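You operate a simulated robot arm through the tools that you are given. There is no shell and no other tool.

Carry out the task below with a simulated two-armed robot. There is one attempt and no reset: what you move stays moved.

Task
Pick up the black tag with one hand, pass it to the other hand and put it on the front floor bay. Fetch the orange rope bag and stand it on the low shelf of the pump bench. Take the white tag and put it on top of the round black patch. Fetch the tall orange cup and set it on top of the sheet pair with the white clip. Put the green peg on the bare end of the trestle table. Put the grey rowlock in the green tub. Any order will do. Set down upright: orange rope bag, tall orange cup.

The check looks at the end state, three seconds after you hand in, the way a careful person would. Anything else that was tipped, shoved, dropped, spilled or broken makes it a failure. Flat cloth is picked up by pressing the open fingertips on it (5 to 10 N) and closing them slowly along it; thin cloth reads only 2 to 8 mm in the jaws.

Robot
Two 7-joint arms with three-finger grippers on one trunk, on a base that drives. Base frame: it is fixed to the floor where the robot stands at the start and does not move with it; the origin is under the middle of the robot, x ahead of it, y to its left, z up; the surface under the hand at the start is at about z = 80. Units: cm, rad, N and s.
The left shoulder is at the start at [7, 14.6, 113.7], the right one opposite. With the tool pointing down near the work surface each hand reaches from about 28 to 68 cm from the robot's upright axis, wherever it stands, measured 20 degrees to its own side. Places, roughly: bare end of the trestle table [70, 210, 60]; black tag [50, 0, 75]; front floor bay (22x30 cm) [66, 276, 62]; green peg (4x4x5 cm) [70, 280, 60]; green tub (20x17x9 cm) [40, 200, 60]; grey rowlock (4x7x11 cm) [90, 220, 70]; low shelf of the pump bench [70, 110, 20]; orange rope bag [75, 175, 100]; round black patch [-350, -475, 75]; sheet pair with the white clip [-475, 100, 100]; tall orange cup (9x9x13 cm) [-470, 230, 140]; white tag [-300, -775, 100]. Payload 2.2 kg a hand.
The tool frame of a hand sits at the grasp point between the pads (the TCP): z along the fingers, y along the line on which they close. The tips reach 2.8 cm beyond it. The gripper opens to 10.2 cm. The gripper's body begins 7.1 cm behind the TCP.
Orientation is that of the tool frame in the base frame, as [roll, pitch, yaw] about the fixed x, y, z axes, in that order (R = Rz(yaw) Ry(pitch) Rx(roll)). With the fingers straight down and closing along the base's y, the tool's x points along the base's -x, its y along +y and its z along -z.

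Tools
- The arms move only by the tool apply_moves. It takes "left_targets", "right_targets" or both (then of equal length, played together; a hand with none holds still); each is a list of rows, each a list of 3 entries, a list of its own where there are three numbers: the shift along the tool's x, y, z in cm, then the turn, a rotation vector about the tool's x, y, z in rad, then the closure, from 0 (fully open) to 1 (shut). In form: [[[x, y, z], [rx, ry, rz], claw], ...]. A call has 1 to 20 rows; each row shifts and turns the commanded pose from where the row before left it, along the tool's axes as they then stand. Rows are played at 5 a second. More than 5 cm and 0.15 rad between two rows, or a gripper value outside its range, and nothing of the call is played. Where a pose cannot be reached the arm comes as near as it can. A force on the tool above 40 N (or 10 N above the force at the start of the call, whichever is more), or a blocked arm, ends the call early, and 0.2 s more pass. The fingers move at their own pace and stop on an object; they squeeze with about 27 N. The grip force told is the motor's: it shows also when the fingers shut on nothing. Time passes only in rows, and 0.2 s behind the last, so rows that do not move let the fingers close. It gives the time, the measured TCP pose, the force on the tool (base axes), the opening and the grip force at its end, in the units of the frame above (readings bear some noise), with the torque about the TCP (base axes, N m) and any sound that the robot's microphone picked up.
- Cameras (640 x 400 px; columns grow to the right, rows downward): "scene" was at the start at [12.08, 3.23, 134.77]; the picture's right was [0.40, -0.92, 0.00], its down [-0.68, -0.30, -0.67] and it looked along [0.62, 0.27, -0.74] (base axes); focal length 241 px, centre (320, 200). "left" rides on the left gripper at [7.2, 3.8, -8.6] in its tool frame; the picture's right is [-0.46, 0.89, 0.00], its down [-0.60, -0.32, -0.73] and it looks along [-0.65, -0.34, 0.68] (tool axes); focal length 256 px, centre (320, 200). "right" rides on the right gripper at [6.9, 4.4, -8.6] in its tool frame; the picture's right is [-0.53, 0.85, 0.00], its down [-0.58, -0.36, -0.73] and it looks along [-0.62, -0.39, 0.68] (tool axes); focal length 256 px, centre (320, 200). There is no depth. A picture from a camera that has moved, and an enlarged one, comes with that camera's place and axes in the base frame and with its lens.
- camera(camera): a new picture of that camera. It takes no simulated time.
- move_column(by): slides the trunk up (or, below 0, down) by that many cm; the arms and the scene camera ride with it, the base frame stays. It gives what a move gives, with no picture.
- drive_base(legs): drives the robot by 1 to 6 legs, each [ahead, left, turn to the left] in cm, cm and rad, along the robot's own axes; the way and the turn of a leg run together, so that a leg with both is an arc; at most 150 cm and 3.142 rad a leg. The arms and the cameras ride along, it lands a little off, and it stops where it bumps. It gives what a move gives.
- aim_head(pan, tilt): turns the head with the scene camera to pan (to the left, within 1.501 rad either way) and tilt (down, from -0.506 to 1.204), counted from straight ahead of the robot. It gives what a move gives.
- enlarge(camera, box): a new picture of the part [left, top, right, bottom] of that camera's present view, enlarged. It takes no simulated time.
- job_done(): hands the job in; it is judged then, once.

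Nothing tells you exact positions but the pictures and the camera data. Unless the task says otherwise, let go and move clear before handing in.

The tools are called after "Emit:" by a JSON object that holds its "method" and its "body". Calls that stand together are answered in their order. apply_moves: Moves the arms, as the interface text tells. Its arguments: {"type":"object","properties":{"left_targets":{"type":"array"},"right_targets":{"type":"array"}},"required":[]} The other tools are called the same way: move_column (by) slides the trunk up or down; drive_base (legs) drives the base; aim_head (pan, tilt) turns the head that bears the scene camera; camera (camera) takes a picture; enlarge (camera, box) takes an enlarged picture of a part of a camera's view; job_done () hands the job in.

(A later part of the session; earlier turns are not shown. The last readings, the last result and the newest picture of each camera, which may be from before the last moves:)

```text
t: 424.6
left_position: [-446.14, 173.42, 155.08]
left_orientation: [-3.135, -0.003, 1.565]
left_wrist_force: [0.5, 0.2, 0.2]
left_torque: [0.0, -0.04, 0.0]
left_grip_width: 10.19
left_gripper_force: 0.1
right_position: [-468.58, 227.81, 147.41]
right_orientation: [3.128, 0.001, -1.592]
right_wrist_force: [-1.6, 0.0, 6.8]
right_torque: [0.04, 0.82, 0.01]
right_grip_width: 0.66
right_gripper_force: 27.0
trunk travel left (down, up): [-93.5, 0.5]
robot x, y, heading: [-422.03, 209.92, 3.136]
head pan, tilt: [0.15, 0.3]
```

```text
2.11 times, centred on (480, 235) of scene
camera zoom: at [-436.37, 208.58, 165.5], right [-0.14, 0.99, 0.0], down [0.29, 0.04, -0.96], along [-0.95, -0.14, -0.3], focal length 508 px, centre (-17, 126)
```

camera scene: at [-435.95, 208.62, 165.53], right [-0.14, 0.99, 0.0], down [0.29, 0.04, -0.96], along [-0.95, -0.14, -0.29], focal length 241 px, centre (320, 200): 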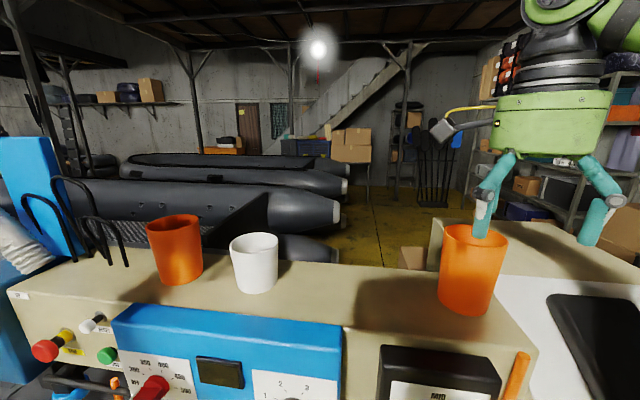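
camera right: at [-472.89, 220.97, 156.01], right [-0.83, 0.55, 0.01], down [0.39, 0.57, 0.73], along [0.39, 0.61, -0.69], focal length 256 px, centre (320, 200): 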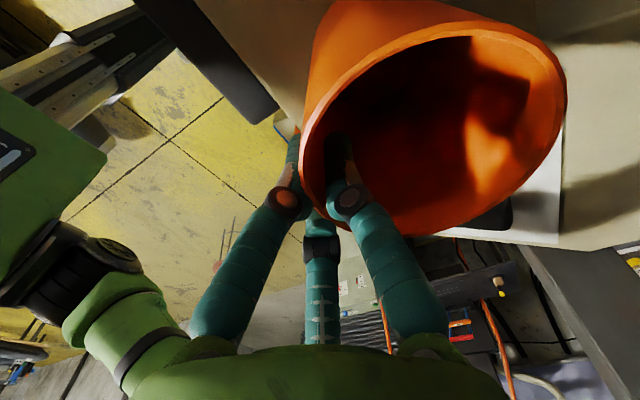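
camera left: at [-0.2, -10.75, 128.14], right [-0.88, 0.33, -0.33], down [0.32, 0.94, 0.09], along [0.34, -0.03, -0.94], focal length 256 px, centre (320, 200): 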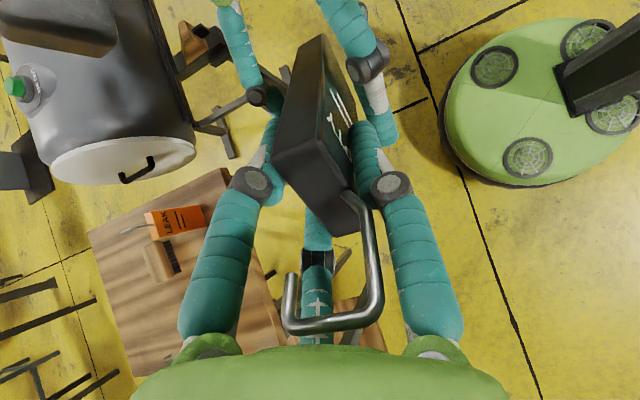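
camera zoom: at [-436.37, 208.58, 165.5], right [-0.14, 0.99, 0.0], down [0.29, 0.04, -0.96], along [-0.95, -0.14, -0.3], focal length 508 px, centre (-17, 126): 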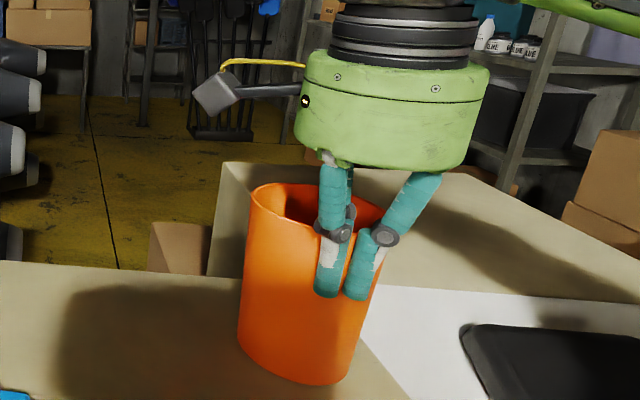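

Pinched. I lift slowly.

Emit:
{"method": "apply_moves", "body": {"right_targets": [[[0, 0, -0.5], [0, 0, 0], 1], [[0, 0, -1], [0, 0, 0], 1], [[0, 0, -2], [0, 0, 0], 1], [[0, 0, -2], [0, 0, 0], 1], [[0, 0, 0], [0, 0, 0], 1]]}}

Emit:
{"method": "camera", "body": {"camera": "scene"}}

Emit:
{"method": "camera", "body": {"camera": "right"}}

```text
t: 425.8
left_position: [-446.2, 173.32, 155.06]
left_orientation: [-3.137, -0.002, 1.564]
left_wrist_force: [0.4, 0.7, -0.6]
left_torque: [0.02, -0.02, -0.03]
left_grip_width: 10.2
left_gripper_force: 0.0
right_position: [-468.69, 227.62, 152.78]
right_orientation: [3.128, 0.002, -1.59]
right_wrist_force: [0.2, 0.3, -1.0]
right_torque: [-0.04, -0.01, -0.01]
right_grip_width: 0.64
right_gripper_force: 27.4
trunk travel left (down, up): [-93.5, 0.5]
robot x, y, heading: [-422.35, 210.01, 3.138]
head pan, tilt: [0.15, 0.3]
```

```text
taken
camera scene: at [-436.43, 208.64, 165.48], right [-0.14, 0.99, 0.0], down [0.29, 0.04, -0.96], along [-0.95, -0.14, -0.3], focal length 241 px, centre (320, 200)
```

scene: 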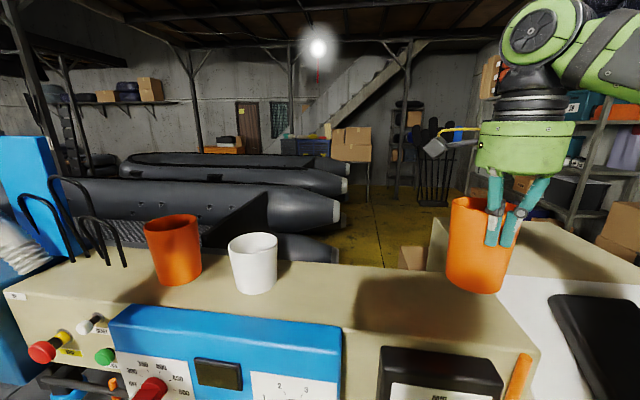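

```text
taken
camera right: at [-472.94, 220.98, 161.35], right [-0.83, 0.55, 0.01], down [0.38, 0.57, 0.73], along [0.39, 0.61, -0.69], focal length 256 px, centre (320, 200)
```

right: 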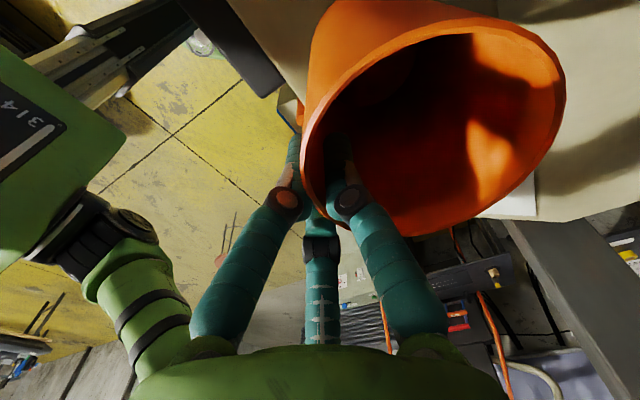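

The cup is lifted. I back away from the machine and drive left to stand in front of the sheet table.

Emit:
{"method": "drive_base", "body": {"legs": [[-38, 0, 0], [0, 100, 0]]}}

Emit:
{"method": "aim_head", "body": {"pan": -0.1, "tilt": 0.6}}

Emit:
{"method": "camera", "body": {"camera": "scene"}}

```text
t: 433.0
left_position: [-410.19, 73.3, 155.11]
left_orientation: [-3.136, -0.003, 1.552]
left_wrist_force: [-0.1, 0.2, -0.9]
left_torque: [-0.03, 0.03, 0.01]
left_grip_width: 10.19
left_gripper_force: 0.1
right_position: [-431.92, 127.91, 152.86]
right_orientation: [3.129, 0.0, -1.604]
right_wrist_force: [-0.3, 0.6, -0.5]
right_torque: [0.01, -0.01, -0.01]
right_grip_width: 0.67
right_gripper_force: 26.9
trunk travel left (down, up): [-93.5, 0.5]
robot x, y, heading: [-385.37, 109.42, 3.12]
head pan, tilt: [0.15, 0.3]
```

```text
t: 433.8
left_position: [-410.14, 73.09, 155.11]
left_orientation: [-3.136, -0.001, 1.551]
left_wrist_force: [0.4, -0.8, 0.3]
left_torque: [0.01, 0.02, -0.02]
left_grip_width: 10.18
left_gripper_force: 0.0
right_position: [-431.91, 127.74, 153.03]
right_orientation: [3.129, 0.003, -1.604]
right_wrist_force: [0.8, 0.0, -0.6]
right_torque: [0.0, -0.04, -0.02]
right_grip_width: 0.67
right_gripper_force: 27.2
trunk travel left (down, up): [-93.5, 0.5]
robot x, y, heading: [-385.26, 109.15, 3.118]
head pan, tilt: [-0.099, 0.6]
```

```text
taken
camera scene: at [-399.42, 110.51, 162.74], right [0.12, 0.99, 0.0], down [0.56, -0.07, -0.83], along [-0.82, 0.1, -0.56], focal length 241 px, centre (320, 200)
```

scene: 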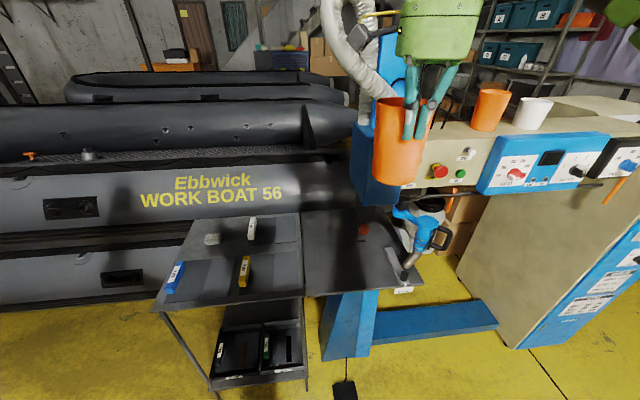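

Emit:
{"method": "enlarge", "body": {"camera": "scene", "box": [140, 190, 340, 330]}}

Emit:
{"method": "enlarge", "body": {"camera": "scene", "box": [300, 0, 480, 300]}}

```text
2.86 times, centred on (240, 260) of scene
camera zoom: at [-399.42, 110.51, 162.74], right [0.12, 0.99, 0.0], down [0.56, -0.07, -0.83], along [-0.82, 0.1, -0.56], focal length 689 px, centre (549, 29)
```

zoom: 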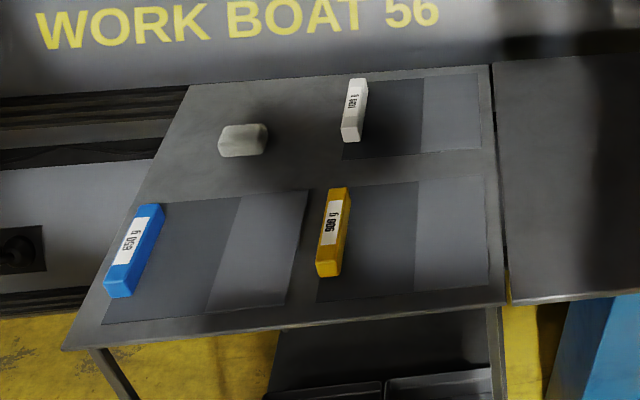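

```text
1.33 times, centred on (390, 150) of scene
camera zoom: at [-399.42, 110.51, 162.74], right [0.12, 0.99, 0.0], down [0.56, -0.07, -0.83], along [-0.82, 0.1, -0.56], focal length 321 px, centre (227, 267)
```

zoom: 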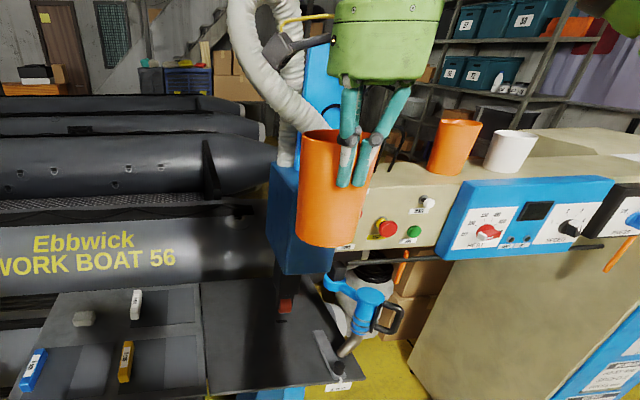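

The white-clip pair lies at x −474…−492, y 90–110, z≈91.5. I'll set the cup at about [−479.5, 101.5]. I shift left, approach, and lower the trunk.

Emit:
{"method": "drive_base", "body": {"legs": [[0, 25.5, 0.02], [33, 0, 0]]}}

Emit:
{"method": "move_column", "body": {"by": -22}}

Emit:
{"method": "aim_head", "body": {"pan": -0.2, "tilt": 0.7}}

Emit:
{"method": "camera", "body": {"camera": "scene"}}

Emit:
{"method": "camera", "body": {"camera": "right"}}

```text
t: 437.4
left_position: [-442.86, 47.5, 155.1]
left_orientation: [-3.134, -0.002, 1.563]
left_wrist_force: [0.8, 0.3, 0.1]
left_torque: [0.0, 0.02, 0.02]
left_grip_width: 10.2
left_gripper_force: 0.0
right_position: [-465.19, 101.97, 152.93]
right_orientation: [3.125, 0.001, -1.593]
right_wrist_force: [0.6, -0.8, 0.7]
right_torque: [0.02, 0.01, -0.01]
right_grip_width: 0.66
right_gripper_force: 26.7
trunk travel left (down, up): [-93.5, 0.5]
robot x, y, heading: [-418.85, 84.02, 3.139]
head pan, tilt: [-0.099, 0.6]
```

```text
t: 439.8
left_position: [-443.24, 47.52, 133.29]
left_orientation: [-3.134, -0.002, 1.562]
left_wrist_force: [0.0, -0.2, -0.2]
left_torque: [-0.01, 0.02, -0.02]
left_grip_width: 10.19
left_gripper_force: 0.0
right_position: [-465.48, 101.88, 130.94]
right_orientation: [3.131, 0.002, -1.592]
right_wrist_force: [-0.4, 0.4, -0.3]
right_torque: [0.03, -0.01, -0.03]
right_grip_width: 0.65
right_gripper_force: 27.0
trunk travel left (down, up): [-71.5, 22.5]
robot x, y, heading: [-419.0, 84.0, 3.137]
head pan, tilt: [-0.099, 0.6]
```

```text
t: 440.4
left_position: [-443.23, 47.5, 133.08]
left_orientation: [-3.134, -0.003, 1.561]
left_wrist_force: [0.7, -1.4, 0.7]
left_torque: [0.01, -0.02, 0.03]
left_grip_width: 10.2
left_gripper_force: 0.1
right_position: [-465.4, 101.99, 130.86]
right_orientation: [3.129, 0.0, -1.591]
right_wrist_force: [-0.7, -0.3, 0.6]
right_torque: [-0.01, 0.0, 0.06]
right_grip_width: 0.63
right_gripper_force: 26.4
trunk travel left (down, up): [-71.5, 22.5]
robot x, y, heading: [-418.9, 83.97, 3.137]
head pan, tilt: [-0.201, 0.7]
```

```text
taken
camera scene: at [-432.37, 85.87, 139.88], right [0.21, 0.98, 0.0], down [0.63, -0.13, -0.77], along [-0.75, 0.16, -0.64], focal length 241 px, centre (320, 200)
```

scene: 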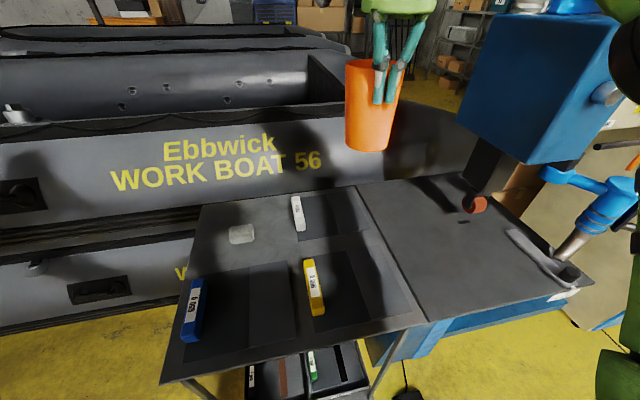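

```text
taken
camera right: at [-469.79, 95.18, 139.35], right [-0.83, 0.55, 0.01], down [0.39, 0.57, 0.73], along [0.4, 0.61, -0.69], focal length 256 px, centre (320, 200)
```

right: 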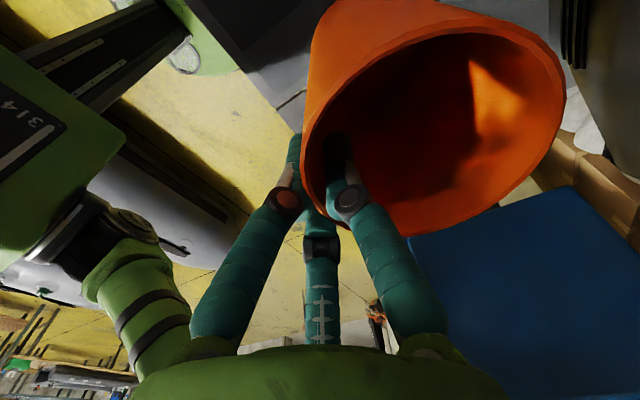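

Emit:
{"method": "enlarge", "body": {"camera": "scene", "box": [180, 170, 380, 330]}}

```text
2.50 times, centred on (280, 250) of scene
camera zoom: at [-432.37, 85.87, 139.88], right [0.21, 0.98, 0.0], down [0.63, -0.13, -0.77], along [-0.75, 0.16, -0.64], focal length 603 px, centre (420, 75)
```

zoom: 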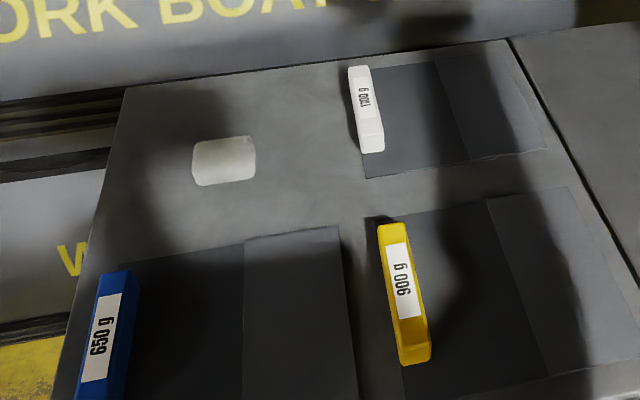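

The sheet pair spans x −473.6…−492.8, y 89–110. I lower the hand first, then extend forward to bring the cup over [−480, 101].

Emit:
{"method": "apply_moves", "body": {"right_targets": [[[0, 0, 4], [0, 0, 0], 1], [[0, 0, 4], [0, 0, 0], 1], [[0, 0, 4], [0, 0, 0], 1], [[0, 0, 4], [0, 0, 0], 1], [[0, 0, 2], [0, 0, 0], 1], [[0.5, 3.3, 0], [0, 0, 0], 1], [[0.5, 3.3, 0], [0, 0, 0], 1], [[0, 3.2, 0], [0, 0, 0], 1], [[0, 0, 0], [0, 0, 0], 1]]}}

Emit:
{"method": "camera", "body": {"camera": "scene"}}

Emit:
{"method": "camera", "body": {"camera": "right"}}

```text
t: 442.4
left_position: [-443.09, 47.58, 133.13]
left_orientation: [-3.135, -0.001, 1.564]
left_wrist_force: [0.1, -0.3, -0.2]
left_torque: [-0.03, 0.04, -0.01]
left_grip_width: 10.21
left_gripper_force: 0.1
right_position: [-475.55, 101.19, 113.0]
right_orientation: [3.13, 0.001, -1.592]
right_wrist_force: [-0.3, 0.3, -0.5]
right_torque: [-0.01, -0.03, 0.0]
right_grip_width: 0.66
right_gripper_force: 26.7
trunk travel left (down, up): [-71.5, 22.5]
robot x, y, heading: [-418.99, 83.78, 3.135]
head pan, tilt: [-0.201, 0.7]
```

```text
taken
camera scene: at [-432.33, 85.89, 139.88], right [0.21, 0.98, 0.0], down [0.63, -0.13, -0.77], along [-0.75, 0.16, -0.64], focal length 241 px, centre (320, 200)
```

scene: 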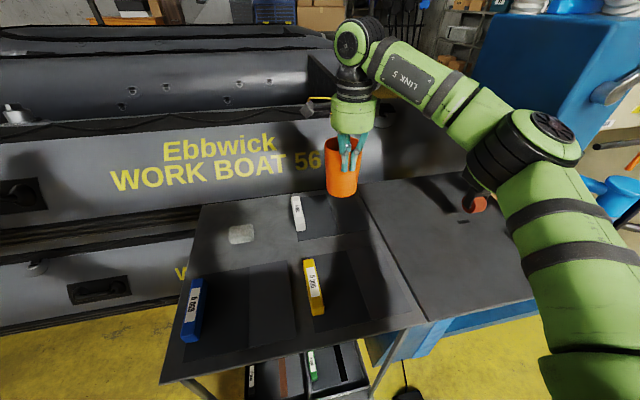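

```text
taken
camera right: at [-479.87, 94.53, 121.47], right [-0.83, 0.55, 0.01], down [0.39, 0.57, 0.73], along [0.39, 0.61, -0.69], focal length 256 px, centre (320, 200)
```

right: 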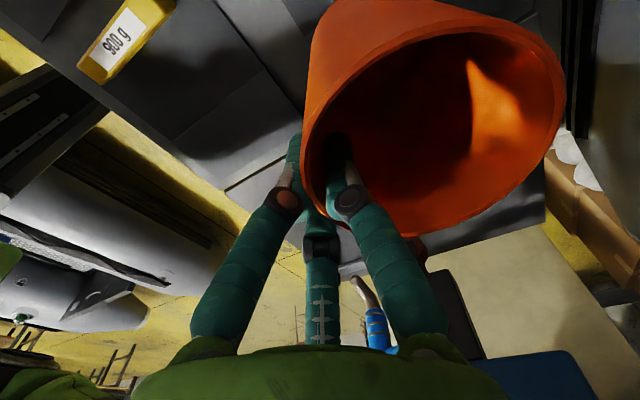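

Emit:
{"method": "apply_moves", "body": {"right_targets": [[[0, 0, 3], [0, 0, 0], 1], [[0, 0, 3], [0, 0, 0], 1], [[0, 0, 2], [0, 0, 0], 1], [[0, 0, 0], [0, 0, 0], 1]]}}

Emit:
{"method": "enlarge", "body": {"camera": "scene", "box": [240, 120, 420, 270]}}

Emit:
{"method": "camera", "body": {"camera": "scene"}}

```text
t: 443.4
left_position: [-443.27, 47.57, 133.03]
left_orientation: [-3.135, -0.002, 1.563]
left_wrist_force: [0.5, -0.3, -0.1]
left_torque: [-0.01, -0.01, -0.02]
left_grip_width: 10.2
left_gripper_force: 0.0
right_position: [-475.67, 101.21, 105.02]
right_orientation: [3.128, 0.002, -1.592]
right_wrist_force: [-0.4, -0.1, 0.4]
right_torque: [0.0, 0.03, -0.01]
right_grip_width: 0.63
right_gripper_force: 27.7
trunk travel left (down, up): [-71.5, 22.5]
robot x, y, heading: [-418.67, 83.77, 3.135]
head pan, tilt: [-0.201, 0.7]
```

```text
2.67 times, centred on (330, 195) of scene
camera zoom: at [-432.37, 85.86, 139.87], right [0.21, 0.98, 0.0], down [0.63, -0.13, -0.76], along [-0.75, 0.16, -0.64], focal length 643 px, centre (293, 213)
```

zoom: 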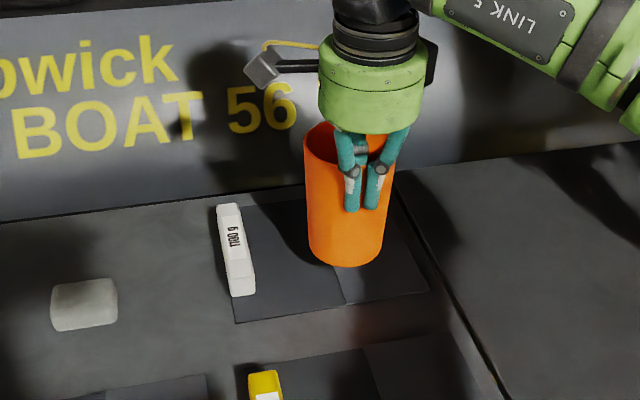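

```text
taken
camera scene: at [-432.37, 85.86, 139.87], right [0.21, 0.98, 0.0], down [0.63, -0.13, -0.76], along [-0.75, 0.16, -0.64], focal length 241 px, centre (320, 200)
```

scene: 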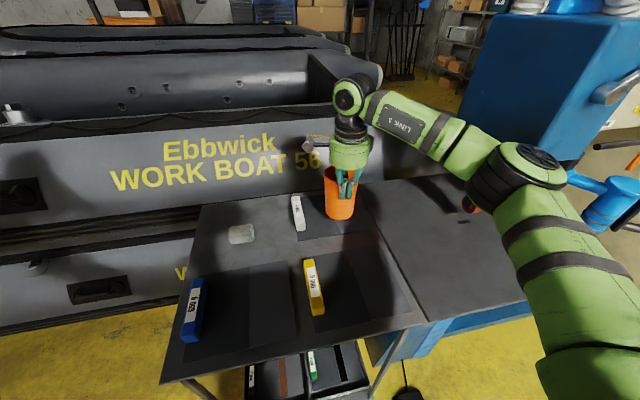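

The cup is right above the pair. I lower the last few cm gently.

Emit:
{"method": "apply_moves", "body": {"right_targets": [[[0, 0, 0.8], [0, 0, 0], 1], [[0, 0, 0.6], [0, 0, 0], 1], [[0, 0, 0.3], [0, 0, 0], 1], [[0, 0, 0.3], [0, 0, 0], 1], [[0, 0, 0], [0, 0, 0], 1]]}}

Emit:
{"method": "enlarge", "body": {"camera": "scene", "box": [240, 120, 420, 270]}}

```text
t: 444.6
left_position: [-443.18, 47.49, 133.14]
left_orientation: [-3.135, 0.0, 1.562]
left_wrist_force: [-0.1, -0.2, 0.8]
left_torque: [0.0, -0.01, -0.01]
left_grip_width: 10.22
left_gripper_force: 0.0
right_position: [-475.68, 101.26, 102.91]
right_orientation: [3.129, -0.001, -1.591]
right_wrist_force: [0.0, 0.3, 0.8]
right_torque: [-0.02, -0.03, -0.02]
right_grip_width: 0.65
right_gripper_force: 27.3
trunk travel left (down, up): [-71.5, 22.5]
robot x, y, heading: [-419.08, 84.34, 3.132]
head pan, tilt: [-0.201, 0.7]
```

```text
2.67 times, centred on (330, 195) of scene
camera zoom: at [-432.37, 85.87, 139.87], right [0.21, 0.98, 0.0], down [0.63, -0.13, -0.76], along [-0.75, 0.16, -0.64], focal length 643 px, centre (293, 213)
```

zoom: 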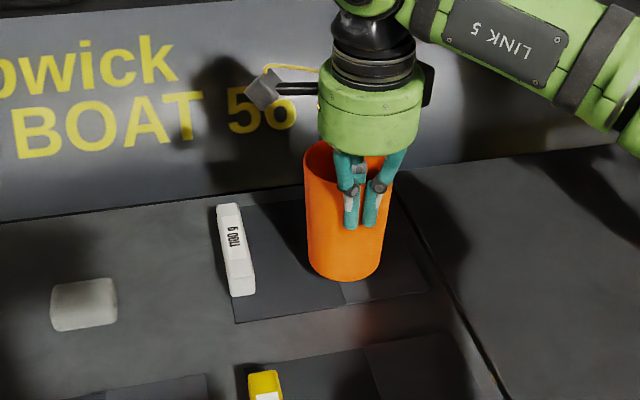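

Emit:
{"method": "apply_moves", "body": {"right_targets": [[[0, 0, 0.3], [0, 0, 0], 1], [[0, 0, 0.3], [0, 0, 0], 1], [[0, 0, 0.2], [0, 0, 0], 1], [[0, 0, 0], [0, 0, 0], 1]]}}

```text
t: 445.6
left_position: [-443.16, 47.54, 133.15]
left_orientation: [-3.136, -0.003, 1.562]
left_wrist_force: [-0.1, -0.1, -0.5]
left_torque: [0.0, 0.0, 0.01]
left_grip_width: 10.18
left_gripper_force: 0.1
right_position: [-475.64, 101.23, 102.07]
right_orientation: [3.129, 0.003, -1.591]
right_wrist_force: [-0.3, 0.3, -0.5]
right_torque: [0.0, -0.01, 0.0]
right_grip_width: 0.67
right_gripper_force: 27.2
trunk travel left (down, up): [-71.5, 22.5]
robot x, y, heading: [-418.35, 84.26, 3.138]
head pan, tilt: [-0.201, 0.7]
```

Emit:
{"method": "apply_moves", "body": {"right_targets": [[[0, 0, 0.25], [0, 0, 0], 1], [[0, 0, 0.25], [0, 0, 0], 1], [[0, 0, 0.2], [0, 0, 0], 1], [[0, 0, 0], [0, 0, 0], 1]]}}

Emit:
{"method": "enlarge", "body": {"camera": "scene", "box": [240, 120, 420, 270]}}

```text
t: 446.6
left_position: [-443.2, 47.51, 133.16]
left_orientation: [-3.134, -0.002, 1.562]
left_wrist_force: [-0.6, -0.6, 0.3]
left_torque: [0.01, 0.03, 0.0]
left_grip_width: 10.21
left_gripper_force: 0.0
right_position: [-475.58, 101.12, 101.56]
right_orientation: [3.127, 0.0, -1.593]
right_wrist_force: [0.4, 0.3, 3.0]
right_torque: [0.08, 0.24, -0.05]
right_grip_width: 0.66
right_gripper_force: 27.2
trunk travel left (down, up): [-71.5, 22.5]
robot x, y, heading: [-418.98, 84.26, 3.136]
head pan, tilt: [-0.201, 0.7]
```

```text
2.67 times, centred on (330, 195) of scene
camera zoom: at [-432.27, 85.86, 139.89], right [0.21, 0.98, 0.0], down [0.63, -0.13, -0.77], along [-0.75, 0.16, -0.64], focal length 643 px, centre (293, 213)
```

zoom: 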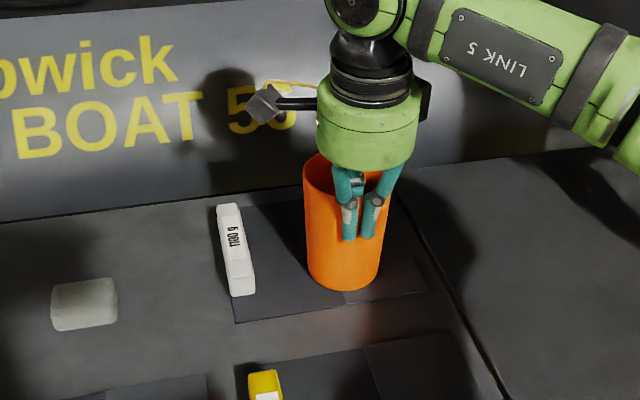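

The far base edge touches first (the pinch tilts the cup ~2°). I level it with a tiny rotation and lower 2–3 mm.

Emit:
{"method": "apply_moves", "body": {"right_targets": [[[0, 0, 0.1], [-0.02, 0, 0], 1], [[0, 0, 0.15], [-0.018, 0, 0], 1], [[0, 0, 0], [0, 0, 0], 1]]}}

```text
t: 447.4
left_position: [-443.02, 47.52, 133.09]
left_orientation: [-3.133, -0.005, 1.561]
left_wrist_force: [-0.1, -0.3, 0.1]
left_torque: [0.0, 0.02, -0.02]
left_grip_width: 10.16
left_gripper_force: 0.0
right_position: [-475.49, 101.16, 101.35]
right_orientation: [3.087, 0.001, -1.592]
right_wrist_force: [2.3, -0.1, 9.5]
right_torque: [-0.08, 0.01, -0.02]
right_grip_width: 0.62
right_gripper_force: 26.9
trunk travel left (down, up): [-71.5, 22.5]
robot x, y, heading: [-419.13, 83.73, 3.132]
head pan, tilt: [-0.201, 0.7]
```

Level contact. I open the fingers gradually and then rise straight up.

Emit:
{"method": "apply_moves", "body": {"right_targets": [[[0, 0, -0.1], [0, 0, 0], 0.93], [[0, 0, 0], [0, 0, 0], 0.88], [[0, 0, 0], [0, 0, 0], 0.8], [[0, 0, 0], [0, 0, 0], 0.7], [[0, 0, 0], [0, 0, 0], 0.6], [[0, 0, 0], [0, 0, 0], 0.5], [[0, 0, 0], [0, 0, 0], 0.5]]}}

Emit:
{"method": "enlarge", "body": {"camera": "scene", "box": [240, 120, 420, 270]}}

Emit:
{"method": "camera", "body": {"camera": "right"}}

```text
t: 449.0
left_position: [-443.16, 47.53, 133.07]
left_orientation: [-3.135, -0.001, 1.563]
left_wrist_force: [-0.9, 0.5, 0.1]
left_torque: [0.01, 0.02, -0.01]
left_grip_width: 10.22
left_gripper_force: 0.0
right_position: [-475.66, 101.16, 101.31]
right_orientation: [3.092, 0.001, -1.591]
right_wrist_force: [0.0, 0.6, 0.0]
right_torque: [0.0, 0.0, 0.02]
right_grip_width: 5.1
right_gripper_force: 0.1
trunk travel left (down, up): [-71.5, 22.5]
robot x, y, heading: [-419.12, 84.08, 3.141]
head pan, tilt: [-0.201, 0.7]
```

```text
2.67 times, centred on (330, 195) of scene
camera zoom: at [-432.37, 85.87, 139.87], right [0.21, 0.98, 0.0], down [0.63, -0.13, -0.76], along [-0.75, 0.16, -0.64], focal length 643 px, centre (293, 213)
```

zoom: 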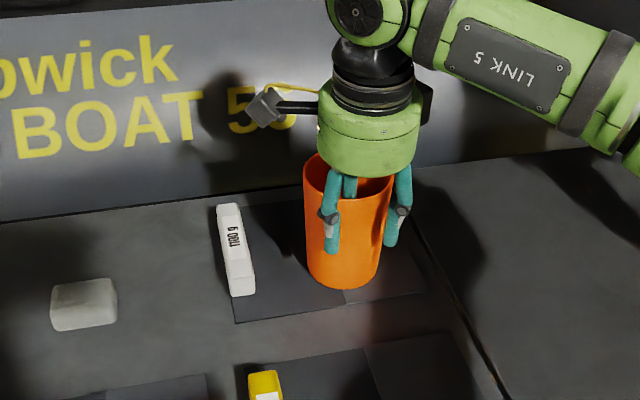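

```text
taken
camera right: at [-479.63, 94.4, 109.93], right [-0.83, 0.55, 0.04], down [0.41, 0.57, 0.71], along [0.37, 0.61, -0.7], focal length 256 px, centre (320, 200)
```

right: 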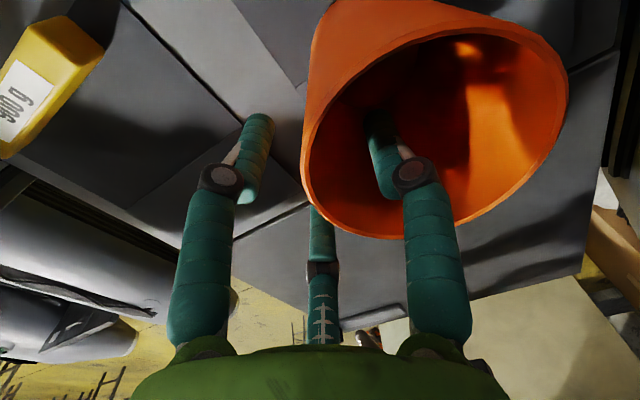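

The cup stands free. I rise straight up out of it.

Emit:
{"method": "apply_moves", "body": {"right_targets": [[[0, 0, -2], [0, 0, 0], 0.5], [[0, 0, -3], [0, 0, 0], 0.5], [[0, 0, -4], [0, 0, 0], 0.5], [[0, 0, -4], [0.02, 0, 0], 0.4], [[0, -3, -2], [0.02, 0, 0], 0.2], [[0, -4, 0], [0, 0, 0], 0], [[0, 0, 0], [0, 0, 0], 0]]}}

Emit:
{"method": "camera", "body": {"camera": "scene"}}

Emit:
{"method": "enlarge", "body": {"camera": "scene", "box": [240, 120, 420, 270]}}

```text
t: 450.6
left_position: [-443.35, 47.48, 133.07]
left_orientation: [-3.136, -0.002, 1.562]
left_wrist_force: [-0.7, -0.8, -0.9]
left_torque: [0.02, -0.05, 0.0]
left_grip_width: 10.21
left_gripper_force: 0.0
right_position: [-468.11, 100.92, 115.96]
right_orientation: [3.133, 0.001, -1.592]
right_wrist_force: [-0.4, -1.0, -0.4]
right_torque: [-0.02, -0.03, 0.02]
right_grip_width: 10.2
right_gripper_force: 0.1
trunk travel left (down, up): [-71.5, 22.5]
robot x, y, heading: [-418.92, 84.29, 3.131]
head pan, tilt: [-0.201, 0.7]
```

```text
taken
camera scene: at [-432.47, 85.79, 139.86], right [0.21, 0.98, 0.0], down [0.63, -0.13, -0.76], along [-0.75, 0.16, -0.64], focal length 241 px, centre (320, 200)
```

scene: 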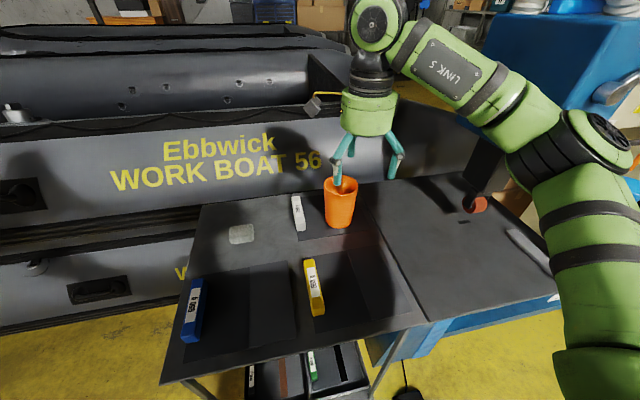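

```text
2.67 times, centred on (330, 195) of scene
camera zoom: at [-432.47, 85.79, 139.86], right [0.21, 0.98, 0.0], down [0.63, -0.13, -0.76], along [-0.75, 0.16, -0.64], focal length 643 px, centre (293, 213)
```

zoom: 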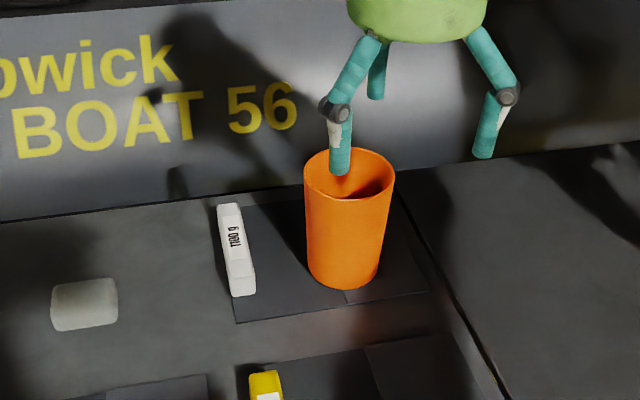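

The cup stands upright on the white-clip pair. Now the white tag: I back away, turn to face −y and look for the way.

Emit:
{"method": "apply_moves", "body": {"right_targets": [[[0, 0, -4], [0, 0, 0], 0], [[0, 0, -4], [0, 0, 0], 0], [[0, -2, -4], [0, 0, 0], 0], [[0, 0, 0], [0, 0, 0], 0]]}}

Emit:
{"method": "drive_base", "body": {"legs": [[-38, 0, 0]]}}

Emit:
{"method": "aim_head", "body": {"pan": 1.45, "tilt": 0.25}}

Emit:
{"method": "camera", "body": {"camera": "scene"}}

Emit:
{"method": "aim_head", "body": {"pan": 0.1, "tilt": 0.5}}

Emit:
{"method": "camera", "body": {"camera": "scene"}}

```text
t: 451.6
left_position: [-443.18, 47.49, 133.13]
left_orientation: [-3.136, -0.001, 1.563]
left_wrist_force: [0.2, -0.5, -0.9]
left_torque: [0.01, 0.02, 0.03]
left_grip_width: 10.21
left_gripper_force: 0.1
right_position: [-465.76, 101.08, 128.29]
right_orientation: [3.131, 0.0, -1.59]
right_wrist_force: [-0.2, -0.2, -0.1]
right_torque: [0.01, -0.02, -0.03]
right_grip_width: 10.22
right_gripper_force: 0.1
trunk travel left (down, up): [-71.5, 22.5]
robot x, y, heading: [-418.89, 84.22, 3.137]
head pan, tilt: [-0.201, 0.7]
```

```text
t: 454.0
left_position: [-405.67, 47.2, 133.07]
left_orientation: [-3.136, -0.002, 1.564]
left_wrist_force: [-0.5, 0.9, 0.2]
left_torque: [0.02, -0.03, 0.02]
left_grip_width: 10.19
left_gripper_force: 0.0
right_position: [-428.31, 100.74, 128.02]
right_orientation: [3.133, 0.002, -1.592]
right_wrist_force: [0.1, -0.6, 0.4]
right_torque: [-0.03, -0.01, -0.02]
right_grip_width: 10.21
right_gripper_force: 0.0
trunk travel left (down, up): [-71.5, 22.5]
robot x, y, heading: [-381.14, 83.8, 3.134]
head pan, tilt: [-0.201, 0.7]
```

```text
t: 455.7
left_position: [-405.61, 47.17, 133.15]
left_orientation: [-3.137, -0.002, 1.565]
left_wrist_force: [-0.5, -0.1, 0.6]
left_torque: [0.02, -0.02, 0.0]
left_grip_width: 10.21
left_gripper_force: 0.1
right_position: [-428.21, 100.72, 128.24]
right_orientation: [3.131, 0.002, -1.591]
right_wrist_force: [0.0, -0.7, -0.2]
right_torque: [-0.02, 0.04, 0.02]
right_grip_width: 10.18
right_gripper_force: 0.0
trunk travel left (down, up): [-71.5, 22.5]
robot x, y, heading: [-381.38, 83.71, 3.133]
head pan, tilt: [1.45, 0.25]
```

```text
taken
camera scene: at [-387.7, 74.58, 143.96], right [-0.99, 0.13, 0.0], down [0.03, 0.25, -0.97], along [-0.12, -0.96, -0.25], focal length 241 px, centre (320, 200)
```

scene: 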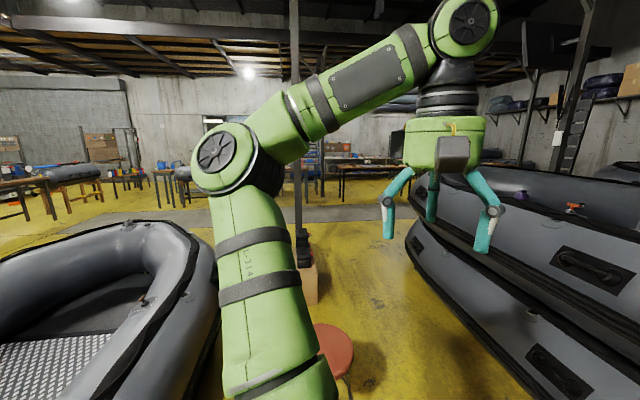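

```text
t: 457.2
left_position: [-405.57, 47.24, 133.19]
left_orientation: [-3.138, -0.001, 1.564]
left_wrist_force: [0.2, -1.2, -0.7]
left_torque: [-0.01, 0.03, 0.02]
left_grip_width: 10.21
left_gripper_force: 0.0
right_position: [-428.08, 100.64, 128.23]
right_orientation: [3.131, 0.0, -1.592]
right_wrist_force: [-0.4, 0.2, 0.2]
right_torque: [0.02, -0.01, -0.01]
right_grip_width: 10.2
right_gripper_force: 0.0
trunk travel left (down, up): [-71.5, 22.5]
robot x, y, heading: [-381.4, 83.35, 3.136]
head pan, tilt: [0.099, 0.499]
```

```text
taken
camera scene: at [-395.56, 82.99, 141.65], right [-0.09, 1.0, 0.0], down [0.48, 0.04, -0.88], along [-0.87, -0.08, -0.48], focal length 241 px, centre (320, 200)
```

scene: 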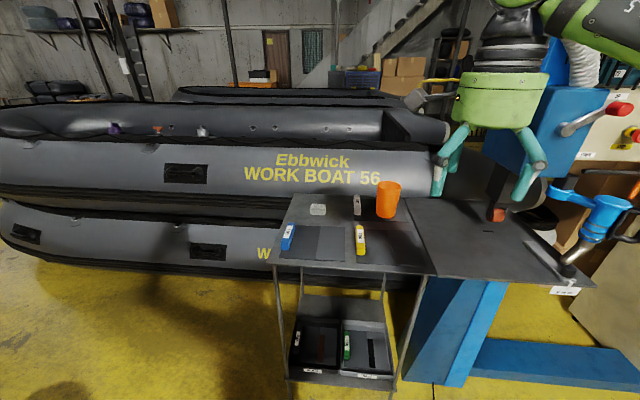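

The passage past the stool is too narrow, so I take the safe main aisle: back to y≈300, out to x≈−45, then down along the aisle toward −y. First legs:

Emit:
{"method": "move_column", "body": {"by": -5}}

Emit:
{"method": "drive_base", "body": {"legs": [[0, -140, 0], [0, -76, 0.005], [-140, 0, 0], [-140, 0, 0]]}}

```text
t: 458.1
left_position: [-405.57, 47.14, 128.16]
left_orientation: [-3.135, -0.001, 1.565]
left_wrist_force: [0.2, -0.8, -0.5]
left_torque: [0.03, -0.01, 0.03]
left_grip_width: 10.19
left_gripper_force: 0.0
right_position: [-428.13, 100.77, 123.21]
right_orientation: [3.131, 0.001, -1.59]
right_wrist_force: [0.4, -0.2, -0.2]
right_torque: [0.05, 0.02, -0.01]
right_grip_width: 10.21
right_gripper_force: 0.1
trunk travel left (down, up): [-66.5, 27.5]
robot x, y, heading: [-381.5, 84.09, 3.141]
head pan, tilt: [0.099, 0.499]
```

```text
t: 481.8
left_position: [-129.78, 257.69, 128.1]
left_orientation: [-3.136, -0.001, 1.546]
left_wrist_force: [0.0, 0.1, 0.7]
left_torque: [-0.02, -0.05, -0.02]
left_grip_width: 10.19
left_gripper_force: 0.1
right_position: [-151.45, 311.68, 123.2]
right_orientation: [3.131, 0.002, -1.609]
right_wrist_force: [0.5, -0.1, -0.7]
right_torque: [0.02, 0.0, -0.01]
right_grip_width: 10.22
right_gripper_force: 0.1
trunk travel left (down, up): [-66.5, 27.5]
robot x, y, heading: [-104.96, 293.78, 3.113]
head pan, tilt: [0.099, 0.499]
```

Emit:
{"method": "drive_base", "body": {"legs": [[-66, 0, 0.028], [0, 145, 0], [0, 145, 0]]}}

Emit:
{"method": "aim_head", "body": {"pan": 1.3, "tilt": 0.25}}

Emit:
{"method": "camera", "body": {"camera": "scene"}}

Emit:
{"method": "aim_head", "body": {"pan": 0.6, "tilt": 0.25}}

Emit:
{"method": "camera", "body": {"camera": "scene"}}

```text
t: 499.2
left_position: [-61.7, -35.67, 128.1]
left_orientation: [-3.137, -0.002, 1.569]
left_wrist_force: [-0.2, -0.1, 0.0]
left_torque: [0.02, 0.01, 0.01]
left_grip_width: 10.18
left_gripper_force: 0.1
right_position: [-84.7, 17.57, 123.22]
right_orientation: [3.133, 0.0, -1.587]
right_wrist_force: [0.2, -0.1, -0.2]
right_torque: [-0.05, -0.01, 0.0]
right_grip_width: 10.21
right_gripper_force: 0.0
trunk travel left (down, up): [-66.5, 27.5]
robot x, y, heading: [-38.0, 0.87, 3.14]
head pan, tilt: [0.099, 0.499]
```

```text
t: 500.6
left_position: [-61.72, -35.72, 128.09]
left_orientation: [-3.136, -0.002, 1.57]
left_wrist_force: [0.5, 0.2, -0.1]
left_torque: [-0.05, -0.01, 0.01]
left_grip_width: 10.19
left_gripper_force: 0.0
right_position: [-84.56, 17.5, 123.15]
right_orientation: [3.131, 0.002, -1.587]
right_wrist_force: [0.1, -0.4, 0.0]
right_torque: [0.0, 0.0, -0.01]
right_grip_width: 10.21
right_gripper_force: 0.1
trunk travel left (down, up): [-66.5, 27.5]
robot x, y, heading: [-37.91, 0.61, 3.136]
head pan, tilt: [1.3, 0.25]
```

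```text
taken
camera scene: at [-45.31, -8.04, 138.96], right [-0.96, 0.27, 0.0], down [0.07, 0.24, -0.97], along [-0.26, -0.93, -0.25], focal length 241 px, centre (320, 200)
```

scene: 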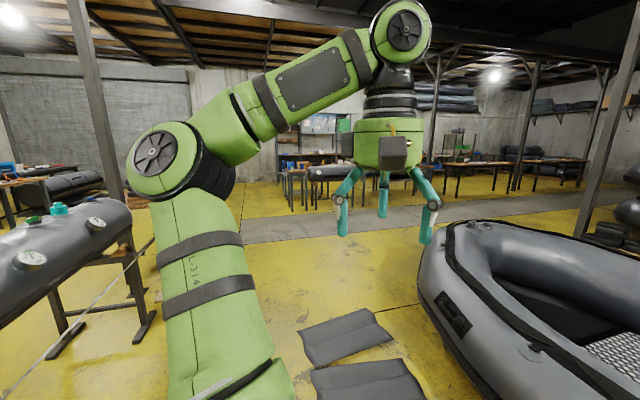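

```text
t: 501.6
left_position: [-61.63, -35.71, 128.05]
left_orientation: [-3.138, -0.002, 1.57]
left_wrist_force: [-0.1, 0.8, 0.5]
left_torque: [0.01, 0.0, 0.01]
left_grip_width: 10.19
left_gripper_force: 0.1
right_position: [-84.57, 17.6, 123.23]
right_orientation: [3.132, 0.001, -1.588]
right_wrist_force: [0.0, 0.5, -0.6]
right_torque: [-0.02, 0.01, 0.0]
right_grip_width: 10.22
right_gripper_force: 0.0
trunk travel left (down, up): [-66.5, 27.5]
robot x, y, heading: [-37.67, 0.43, 3.138]
head pan, tilt: [0.6, 0.25]
```

```text
taken
camera scene: at [-50.5, -4.32, 138.96], right [-0.56, 0.83, 0.0], down [0.2, 0.14, -0.97], along [-0.8, -0.55, -0.25], focal length 241 px, centre (320, 200)
```

scene: 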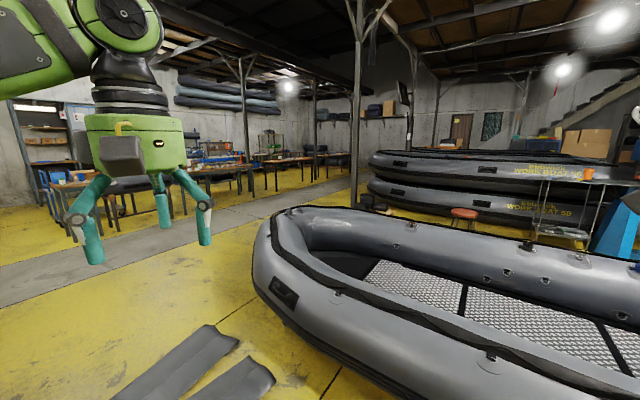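

The floor ahead is clear except two flat grey sheets near x −80…−125. I drive further down the aisle at x≈−38 and look again.

Emit:
{"method": "drive_base", "body": {"legs": [[0, 145, 0], [0, 145, 0]]}}

Emit:
{"method": "aim_head", "body": {"pan": 1.0, "tilt": 0.25}}

Emit:
{"method": "camera", "body": {"camera": "scene"}}

Emit:
{"method": "aim_head", "body": {"pan": 0.45, "tilt": 0.25}}

Emit:
{"method": "camera", "body": {"camera": "scene"}}

```text
t: 515.5
left_position: [-57.32, -322.32, 128.08]
left_orientation: [-3.137, -0.002, 1.601]
left_wrist_force: [0.0, -0.4, 0.7]
left_torque: [-0.01, -0.01, 0.0]
left_grip_width: 10.19
left_gripper_force: 0.0
right_position: [-81.78, -269.9, 123.24]
right_orientation: [3.131, -0.001, -1.557]
right_wrist_force: [0.0, 0.1, -0.5]
right_torque: [-0.01, -0.03, -0.01]
right_grip_width: 10.2
right_gripper_force: 0.1
trunk travel left (down, up): [-66.5, 27.5]
robot x, y, heading: [-34.43, -285.19, -3.111]
head pan, tilt: [0.6, 0.25]
```

```text
t: 516.3
left_position: [-57.22, -322.51, 128.01]
left_orientation: [-3.138, -0.003, 1.601]
left_wrist_force: [-0.2, 0.2, 0.3]
left_torque: [0.01, 0.0, 0.01]
left_grip_width: 10.17
left_gripper_force: 0.1
right_position: [-81.8, -269.8, 123.25]
right_orientation: [3.131, 0.002, -1.557]
right_wrist_force: [0.2, 0.5, 0.6]
right_torque: [-0.02, 0.0, -0.05]
right_grip_width: 10.21
right_gripper_force: 0.1
trunk travel left (down, up): [-66.5, 27.5]
robot x, y, heading: [-34.21, -285.14, -3.112]
head pan, tilt: [1.0, 0.25]
```

```text
taken
camera scene: at [-44.39, -293.23, 138.96], right [-0.86, 0.52, 0.0], down [0.13, 0.21, -0.97], along [-0.5, -0.83, -0.25], focal length 241 px, centre (320, 200)
```

scene: 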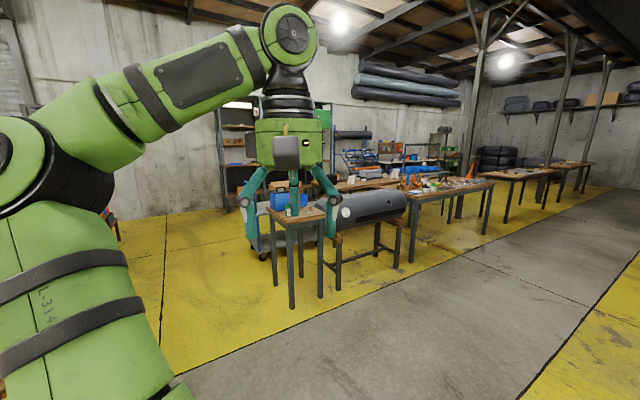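

```text
t: 517.3
left_position: [-57.48, -322.45, 128.16]
left_orientation: [-3.138, -0.002, 1.601]
left_wrist_force: [0.7, 0.3, -0.8]
left_torque: [-0.01, 0.01, 0.0]
left_grip_width: 10.22
left_gripper_force: 0.1
right_position: [-81.8, -269.86, 123.3]
right_orientation: [3.131, 0.002, -1.558]
right_wrist_force: [-0.2, 0.0, -0.6]
right_torque: [0.03, 0.0, 0.03]
right_grip_width: 10.2
right_gripper_force: 0.1
trunk travel left (down, up): [-66.5, 27.5]
robot x, y, heading: [-34.31, -285.04, -3.108]
head pan, tilt: [0.45, 0.25]
```

```text
taken
camera scene: at [-47.85, -289.55, 138.96], right [-0.46, 0.89, 0.0], down [0.22, 0.11, -0.97], along [-0.86, -0.45, -0.25], focal length 241 px, centre (320, 200)
```

scene: 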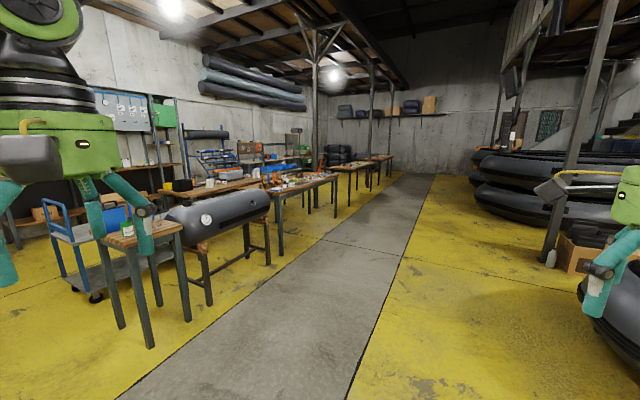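

The patch table is in the row beyond the gauge tube; the white tag should be near the whiteboard rack at y≈−775. I drive on to get a better look.

Emit:
{"method": "drive_base", "body": {"legs": [[0, 0, -0.03], [0, 145, 0], [0, 100, 0]]}}

Emit:
{"method": "aim_head", "body": {"pan": 0.7, "tilt": 0.3}}

Emit:
{"method": "camera", "body": {"camera": "scene"}}

Emit:
{"method": "aim_head", "body": {"pan": 0.0, "tilt": 0.3}}

Emit:
{"method": "camera", "body": {"camera": "scene"}}

```text
t: 529.7
left_position: [-52.81, -568.05, 128.05]
left_orientation: [-3.137, -0.002, 1.595]
left_wrist_force: [0.0, -0.6, 0.0]
left_torque: [-0.03, -0.04, -0.01]
left_grip_width: 10.19
left_gripper_force: 0.1
right_position: [-77.06, -515.26, 123.24]
right_orientation: [3.132, 0.0, -1.561]
right_wrist_force: [0.5, 0.3, 0.1]
right_torque: [-0.01, -0.05, -0.02]
right_grip_width: 10.19
right_gripper_force: 0.1
trunk travel left (down, up): [-66.5, 27.5]
robot x, y, heading: [-29.52, -530.55, -3.117]
head pan, tilt: [0.45, 0.25]
```

```text
t: 530.5
left_position: [-52.79, -568.02, 128.05]
left_orientation: [-3.136, -0.003, 1.595]
left_wrist_force: [0.0, 0.3, -0.3]
left_torque: [0.0, 0.01, -0.01]
left_grip_width: 10.19
left_gripper_force: 0.0
right_position: [-77.04, -515.24, 123.36]
right_orientation: [3.131, 0.001, -1.561]
right_wrist_force: [-0.4, -0.1, -0.1]
right_torque: [0.01, 0.03, 0.0]
right_grip_width: 10.23
right_gripper_force: 0.1
trunk travel left (down, up): [-66.5, 27.5]
robot x, y, heading: [-29.44, -531.02, -3.118]
head pan, tilt: [0.7, 0.3]
```

```text
taken
camera scene: at [-41.83, -537.04, 138.49], right [-0.66, 0.75, 0.0], down [0.22, 0.2, -0.96], along [-0.72, -0.63, -0.3], focal length 241 px, centre (320, 200)
```

scene: 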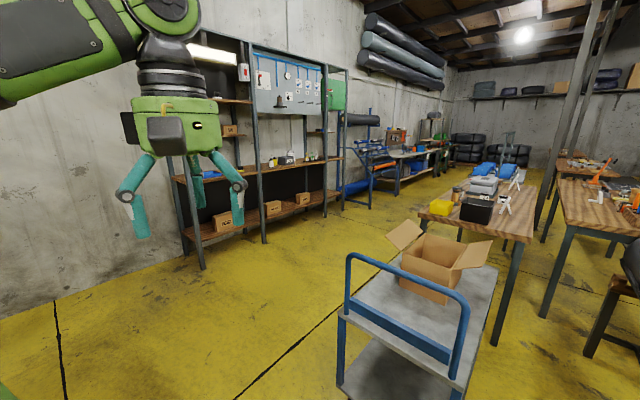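

```text
t: 531.5
left_position: [-52.73, -568.05, 128.03]
left_orientation: [-3.136, -0.001, 1.596]
left_wrist_force: [0.2, 0.3, -0.1]
left_torque: [0.03, -0.01, -0.04]
left_grip_width: 10.19
left_gripper_force: 0.1
right_position: [-76.98, -515.32, 123.19]
right_orientation: [3.131, 0.003, -1.563]
right_wrist_force: [0.4, -0.6, 0.5]
right_torque: [-0.02, -0.01, -0.01]
right_grip_width: 10.17
right_gripper_force: 0.0
trunk travel left (down, up): [-66.5, 27.5]
robot x, y, heading: [-29.46, -530.62, -3.12]
head pan, tilt: [0.0, 0.3]
```

```text
taken
camera scene: at [-44.17, -531.08, 138.49], right [-0.03, 1.0, 0.0], down [0.3, 0.01, -0.96], along [-0.95, -0.02, -0.3], focal length 241 px, centre (320, 200)
```

scene: 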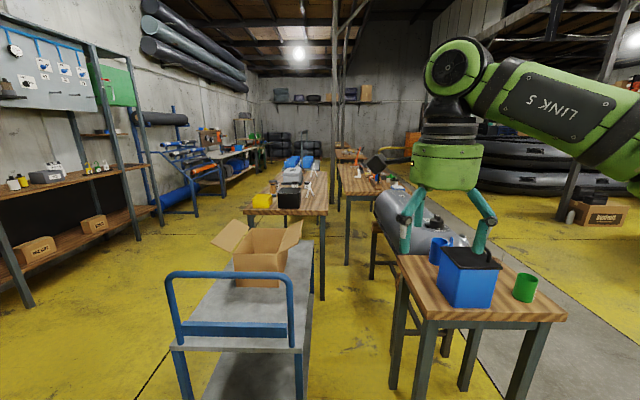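

I see the tool rack with a white board and hanging tags on the left. I drive around the cart toward it.

Emit:
{"method": "drive_base", "body": {"legs": [[0, 140, -0.02], [140, 0, 0], [40, 0, 0]]}}

Emit:
{"method": "aim_head", "body": {"pan": 1.1, "tilt": 0.3}}

Emit:
{"method": "camera", "body": {"camera": "scene"}}

Emit:
{"method": "aim_head", "body": {"pan": 0.5, "tilt": 0.3}}

Emit:
{"method": "camera", "body": {"camera": "scene"}}

```text
t: 547.2
left_position: [-232.9, -707.49, 128.07]
left_orientation: [-3.133, -0.003, 1.576]
left_wrist_force: [0.2, 0.5, 0.0]
left_torque: [0.02, 0.01, 0.0]
left_grip_width: 10.19
left_gripper_force: 0.0
right_position: [-256.17, -654.43, 123.3]
right_orientation: [3.127, 0.003, -1.58]
right_wrist_force: [0.1, 0.6, -0.1]
right_torque: [-0.03, 0.02, -0.01]
right_grip_width: 10.2
right_gripper_force: 0.1
trunk travel left (down, up): [-66.5, 27.5]
robot x, y, heading: [-209.09, -670.35, -3.142]
head pan, tilt: [0.0, 0.3]
```

```text
t: 548.6
left_position: [-232.95, -707.57, 128.15]
left_orientation: [-3.135, -0.001, 1.576]
left_wrist_force: [-0.7, 0.0, 0.0]
left_torque: [0.01, 0.0, 0.02]
left_grip_width: 10.21
left_gripper_force: 0.0
right_position: [-256.26, -654.42, 123.18]
right_orientation: [3.131, 0.002, -1.579]
right_wrist_force: [0.9, -0.3, -0.4]
right_torque: [-0.01, -0.02, 0.03]
right_grip_width: 10.19
right_gripper_force: 0.1
trunk travel left (down, up): [-66.5, 27.5]
robot x, y, heading: [-209.45, -670.9, -3.138]
head pan, tilt: [1.1, 0.3]
```

```text
taken
camera scene: at [-218.58, -679.09, 138.49], right [-0.89, 0.45, 0.0], down [0.13, 0.26, -0.96], along [-0.43, -0.85, -0.3], focal length 241 px, centre (320, 200)
```

scene: 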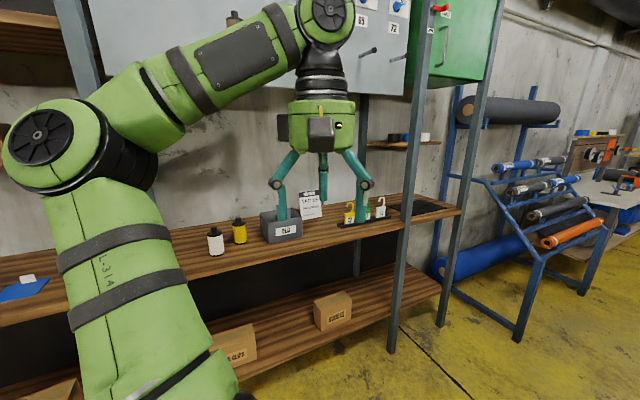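

```text
t: 549.6
left_position: [-232.96, -707.55, 128.12]
left_orientation: [-3.135, -0.003, 1.575]
left_wrist_force: [-1.2, 0.2, 0.5]
left_torque: [0.0, 0.03, 0.01]
left_grip_width: 10.22
left_gripper_force: 0.0
right_position: [-256.26, -654.41, 123.16]
right_orientation: [3.131, 0.002, -1.579]
right_wrist_force: [0.4, 0.1, 0.4]
right_torque: [-0.03, 0.03, 0.0]
right_grip_width: 10.18
right_gripper_force: 0.0
trunk travel left (down, up): [-66.5, 27.5]
robot x, y, heading: [-209.33, -670.72, -3.134]
head pan, tilt: [0.499, 0.3]
```

```text
taken
camera scene: at [-222.52, -675.27, 138.49], right [-0.48, 0.87, 0.0], down [0.26, 0.14, -0.96], along [-0.84, -0.46, -0.3], focal length 241 px, centre (320, 200)
```

scene: 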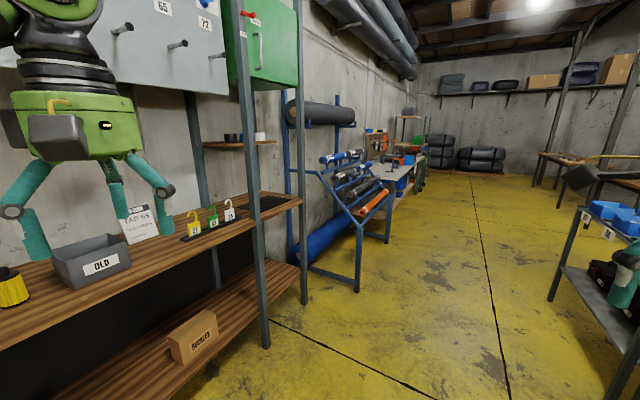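

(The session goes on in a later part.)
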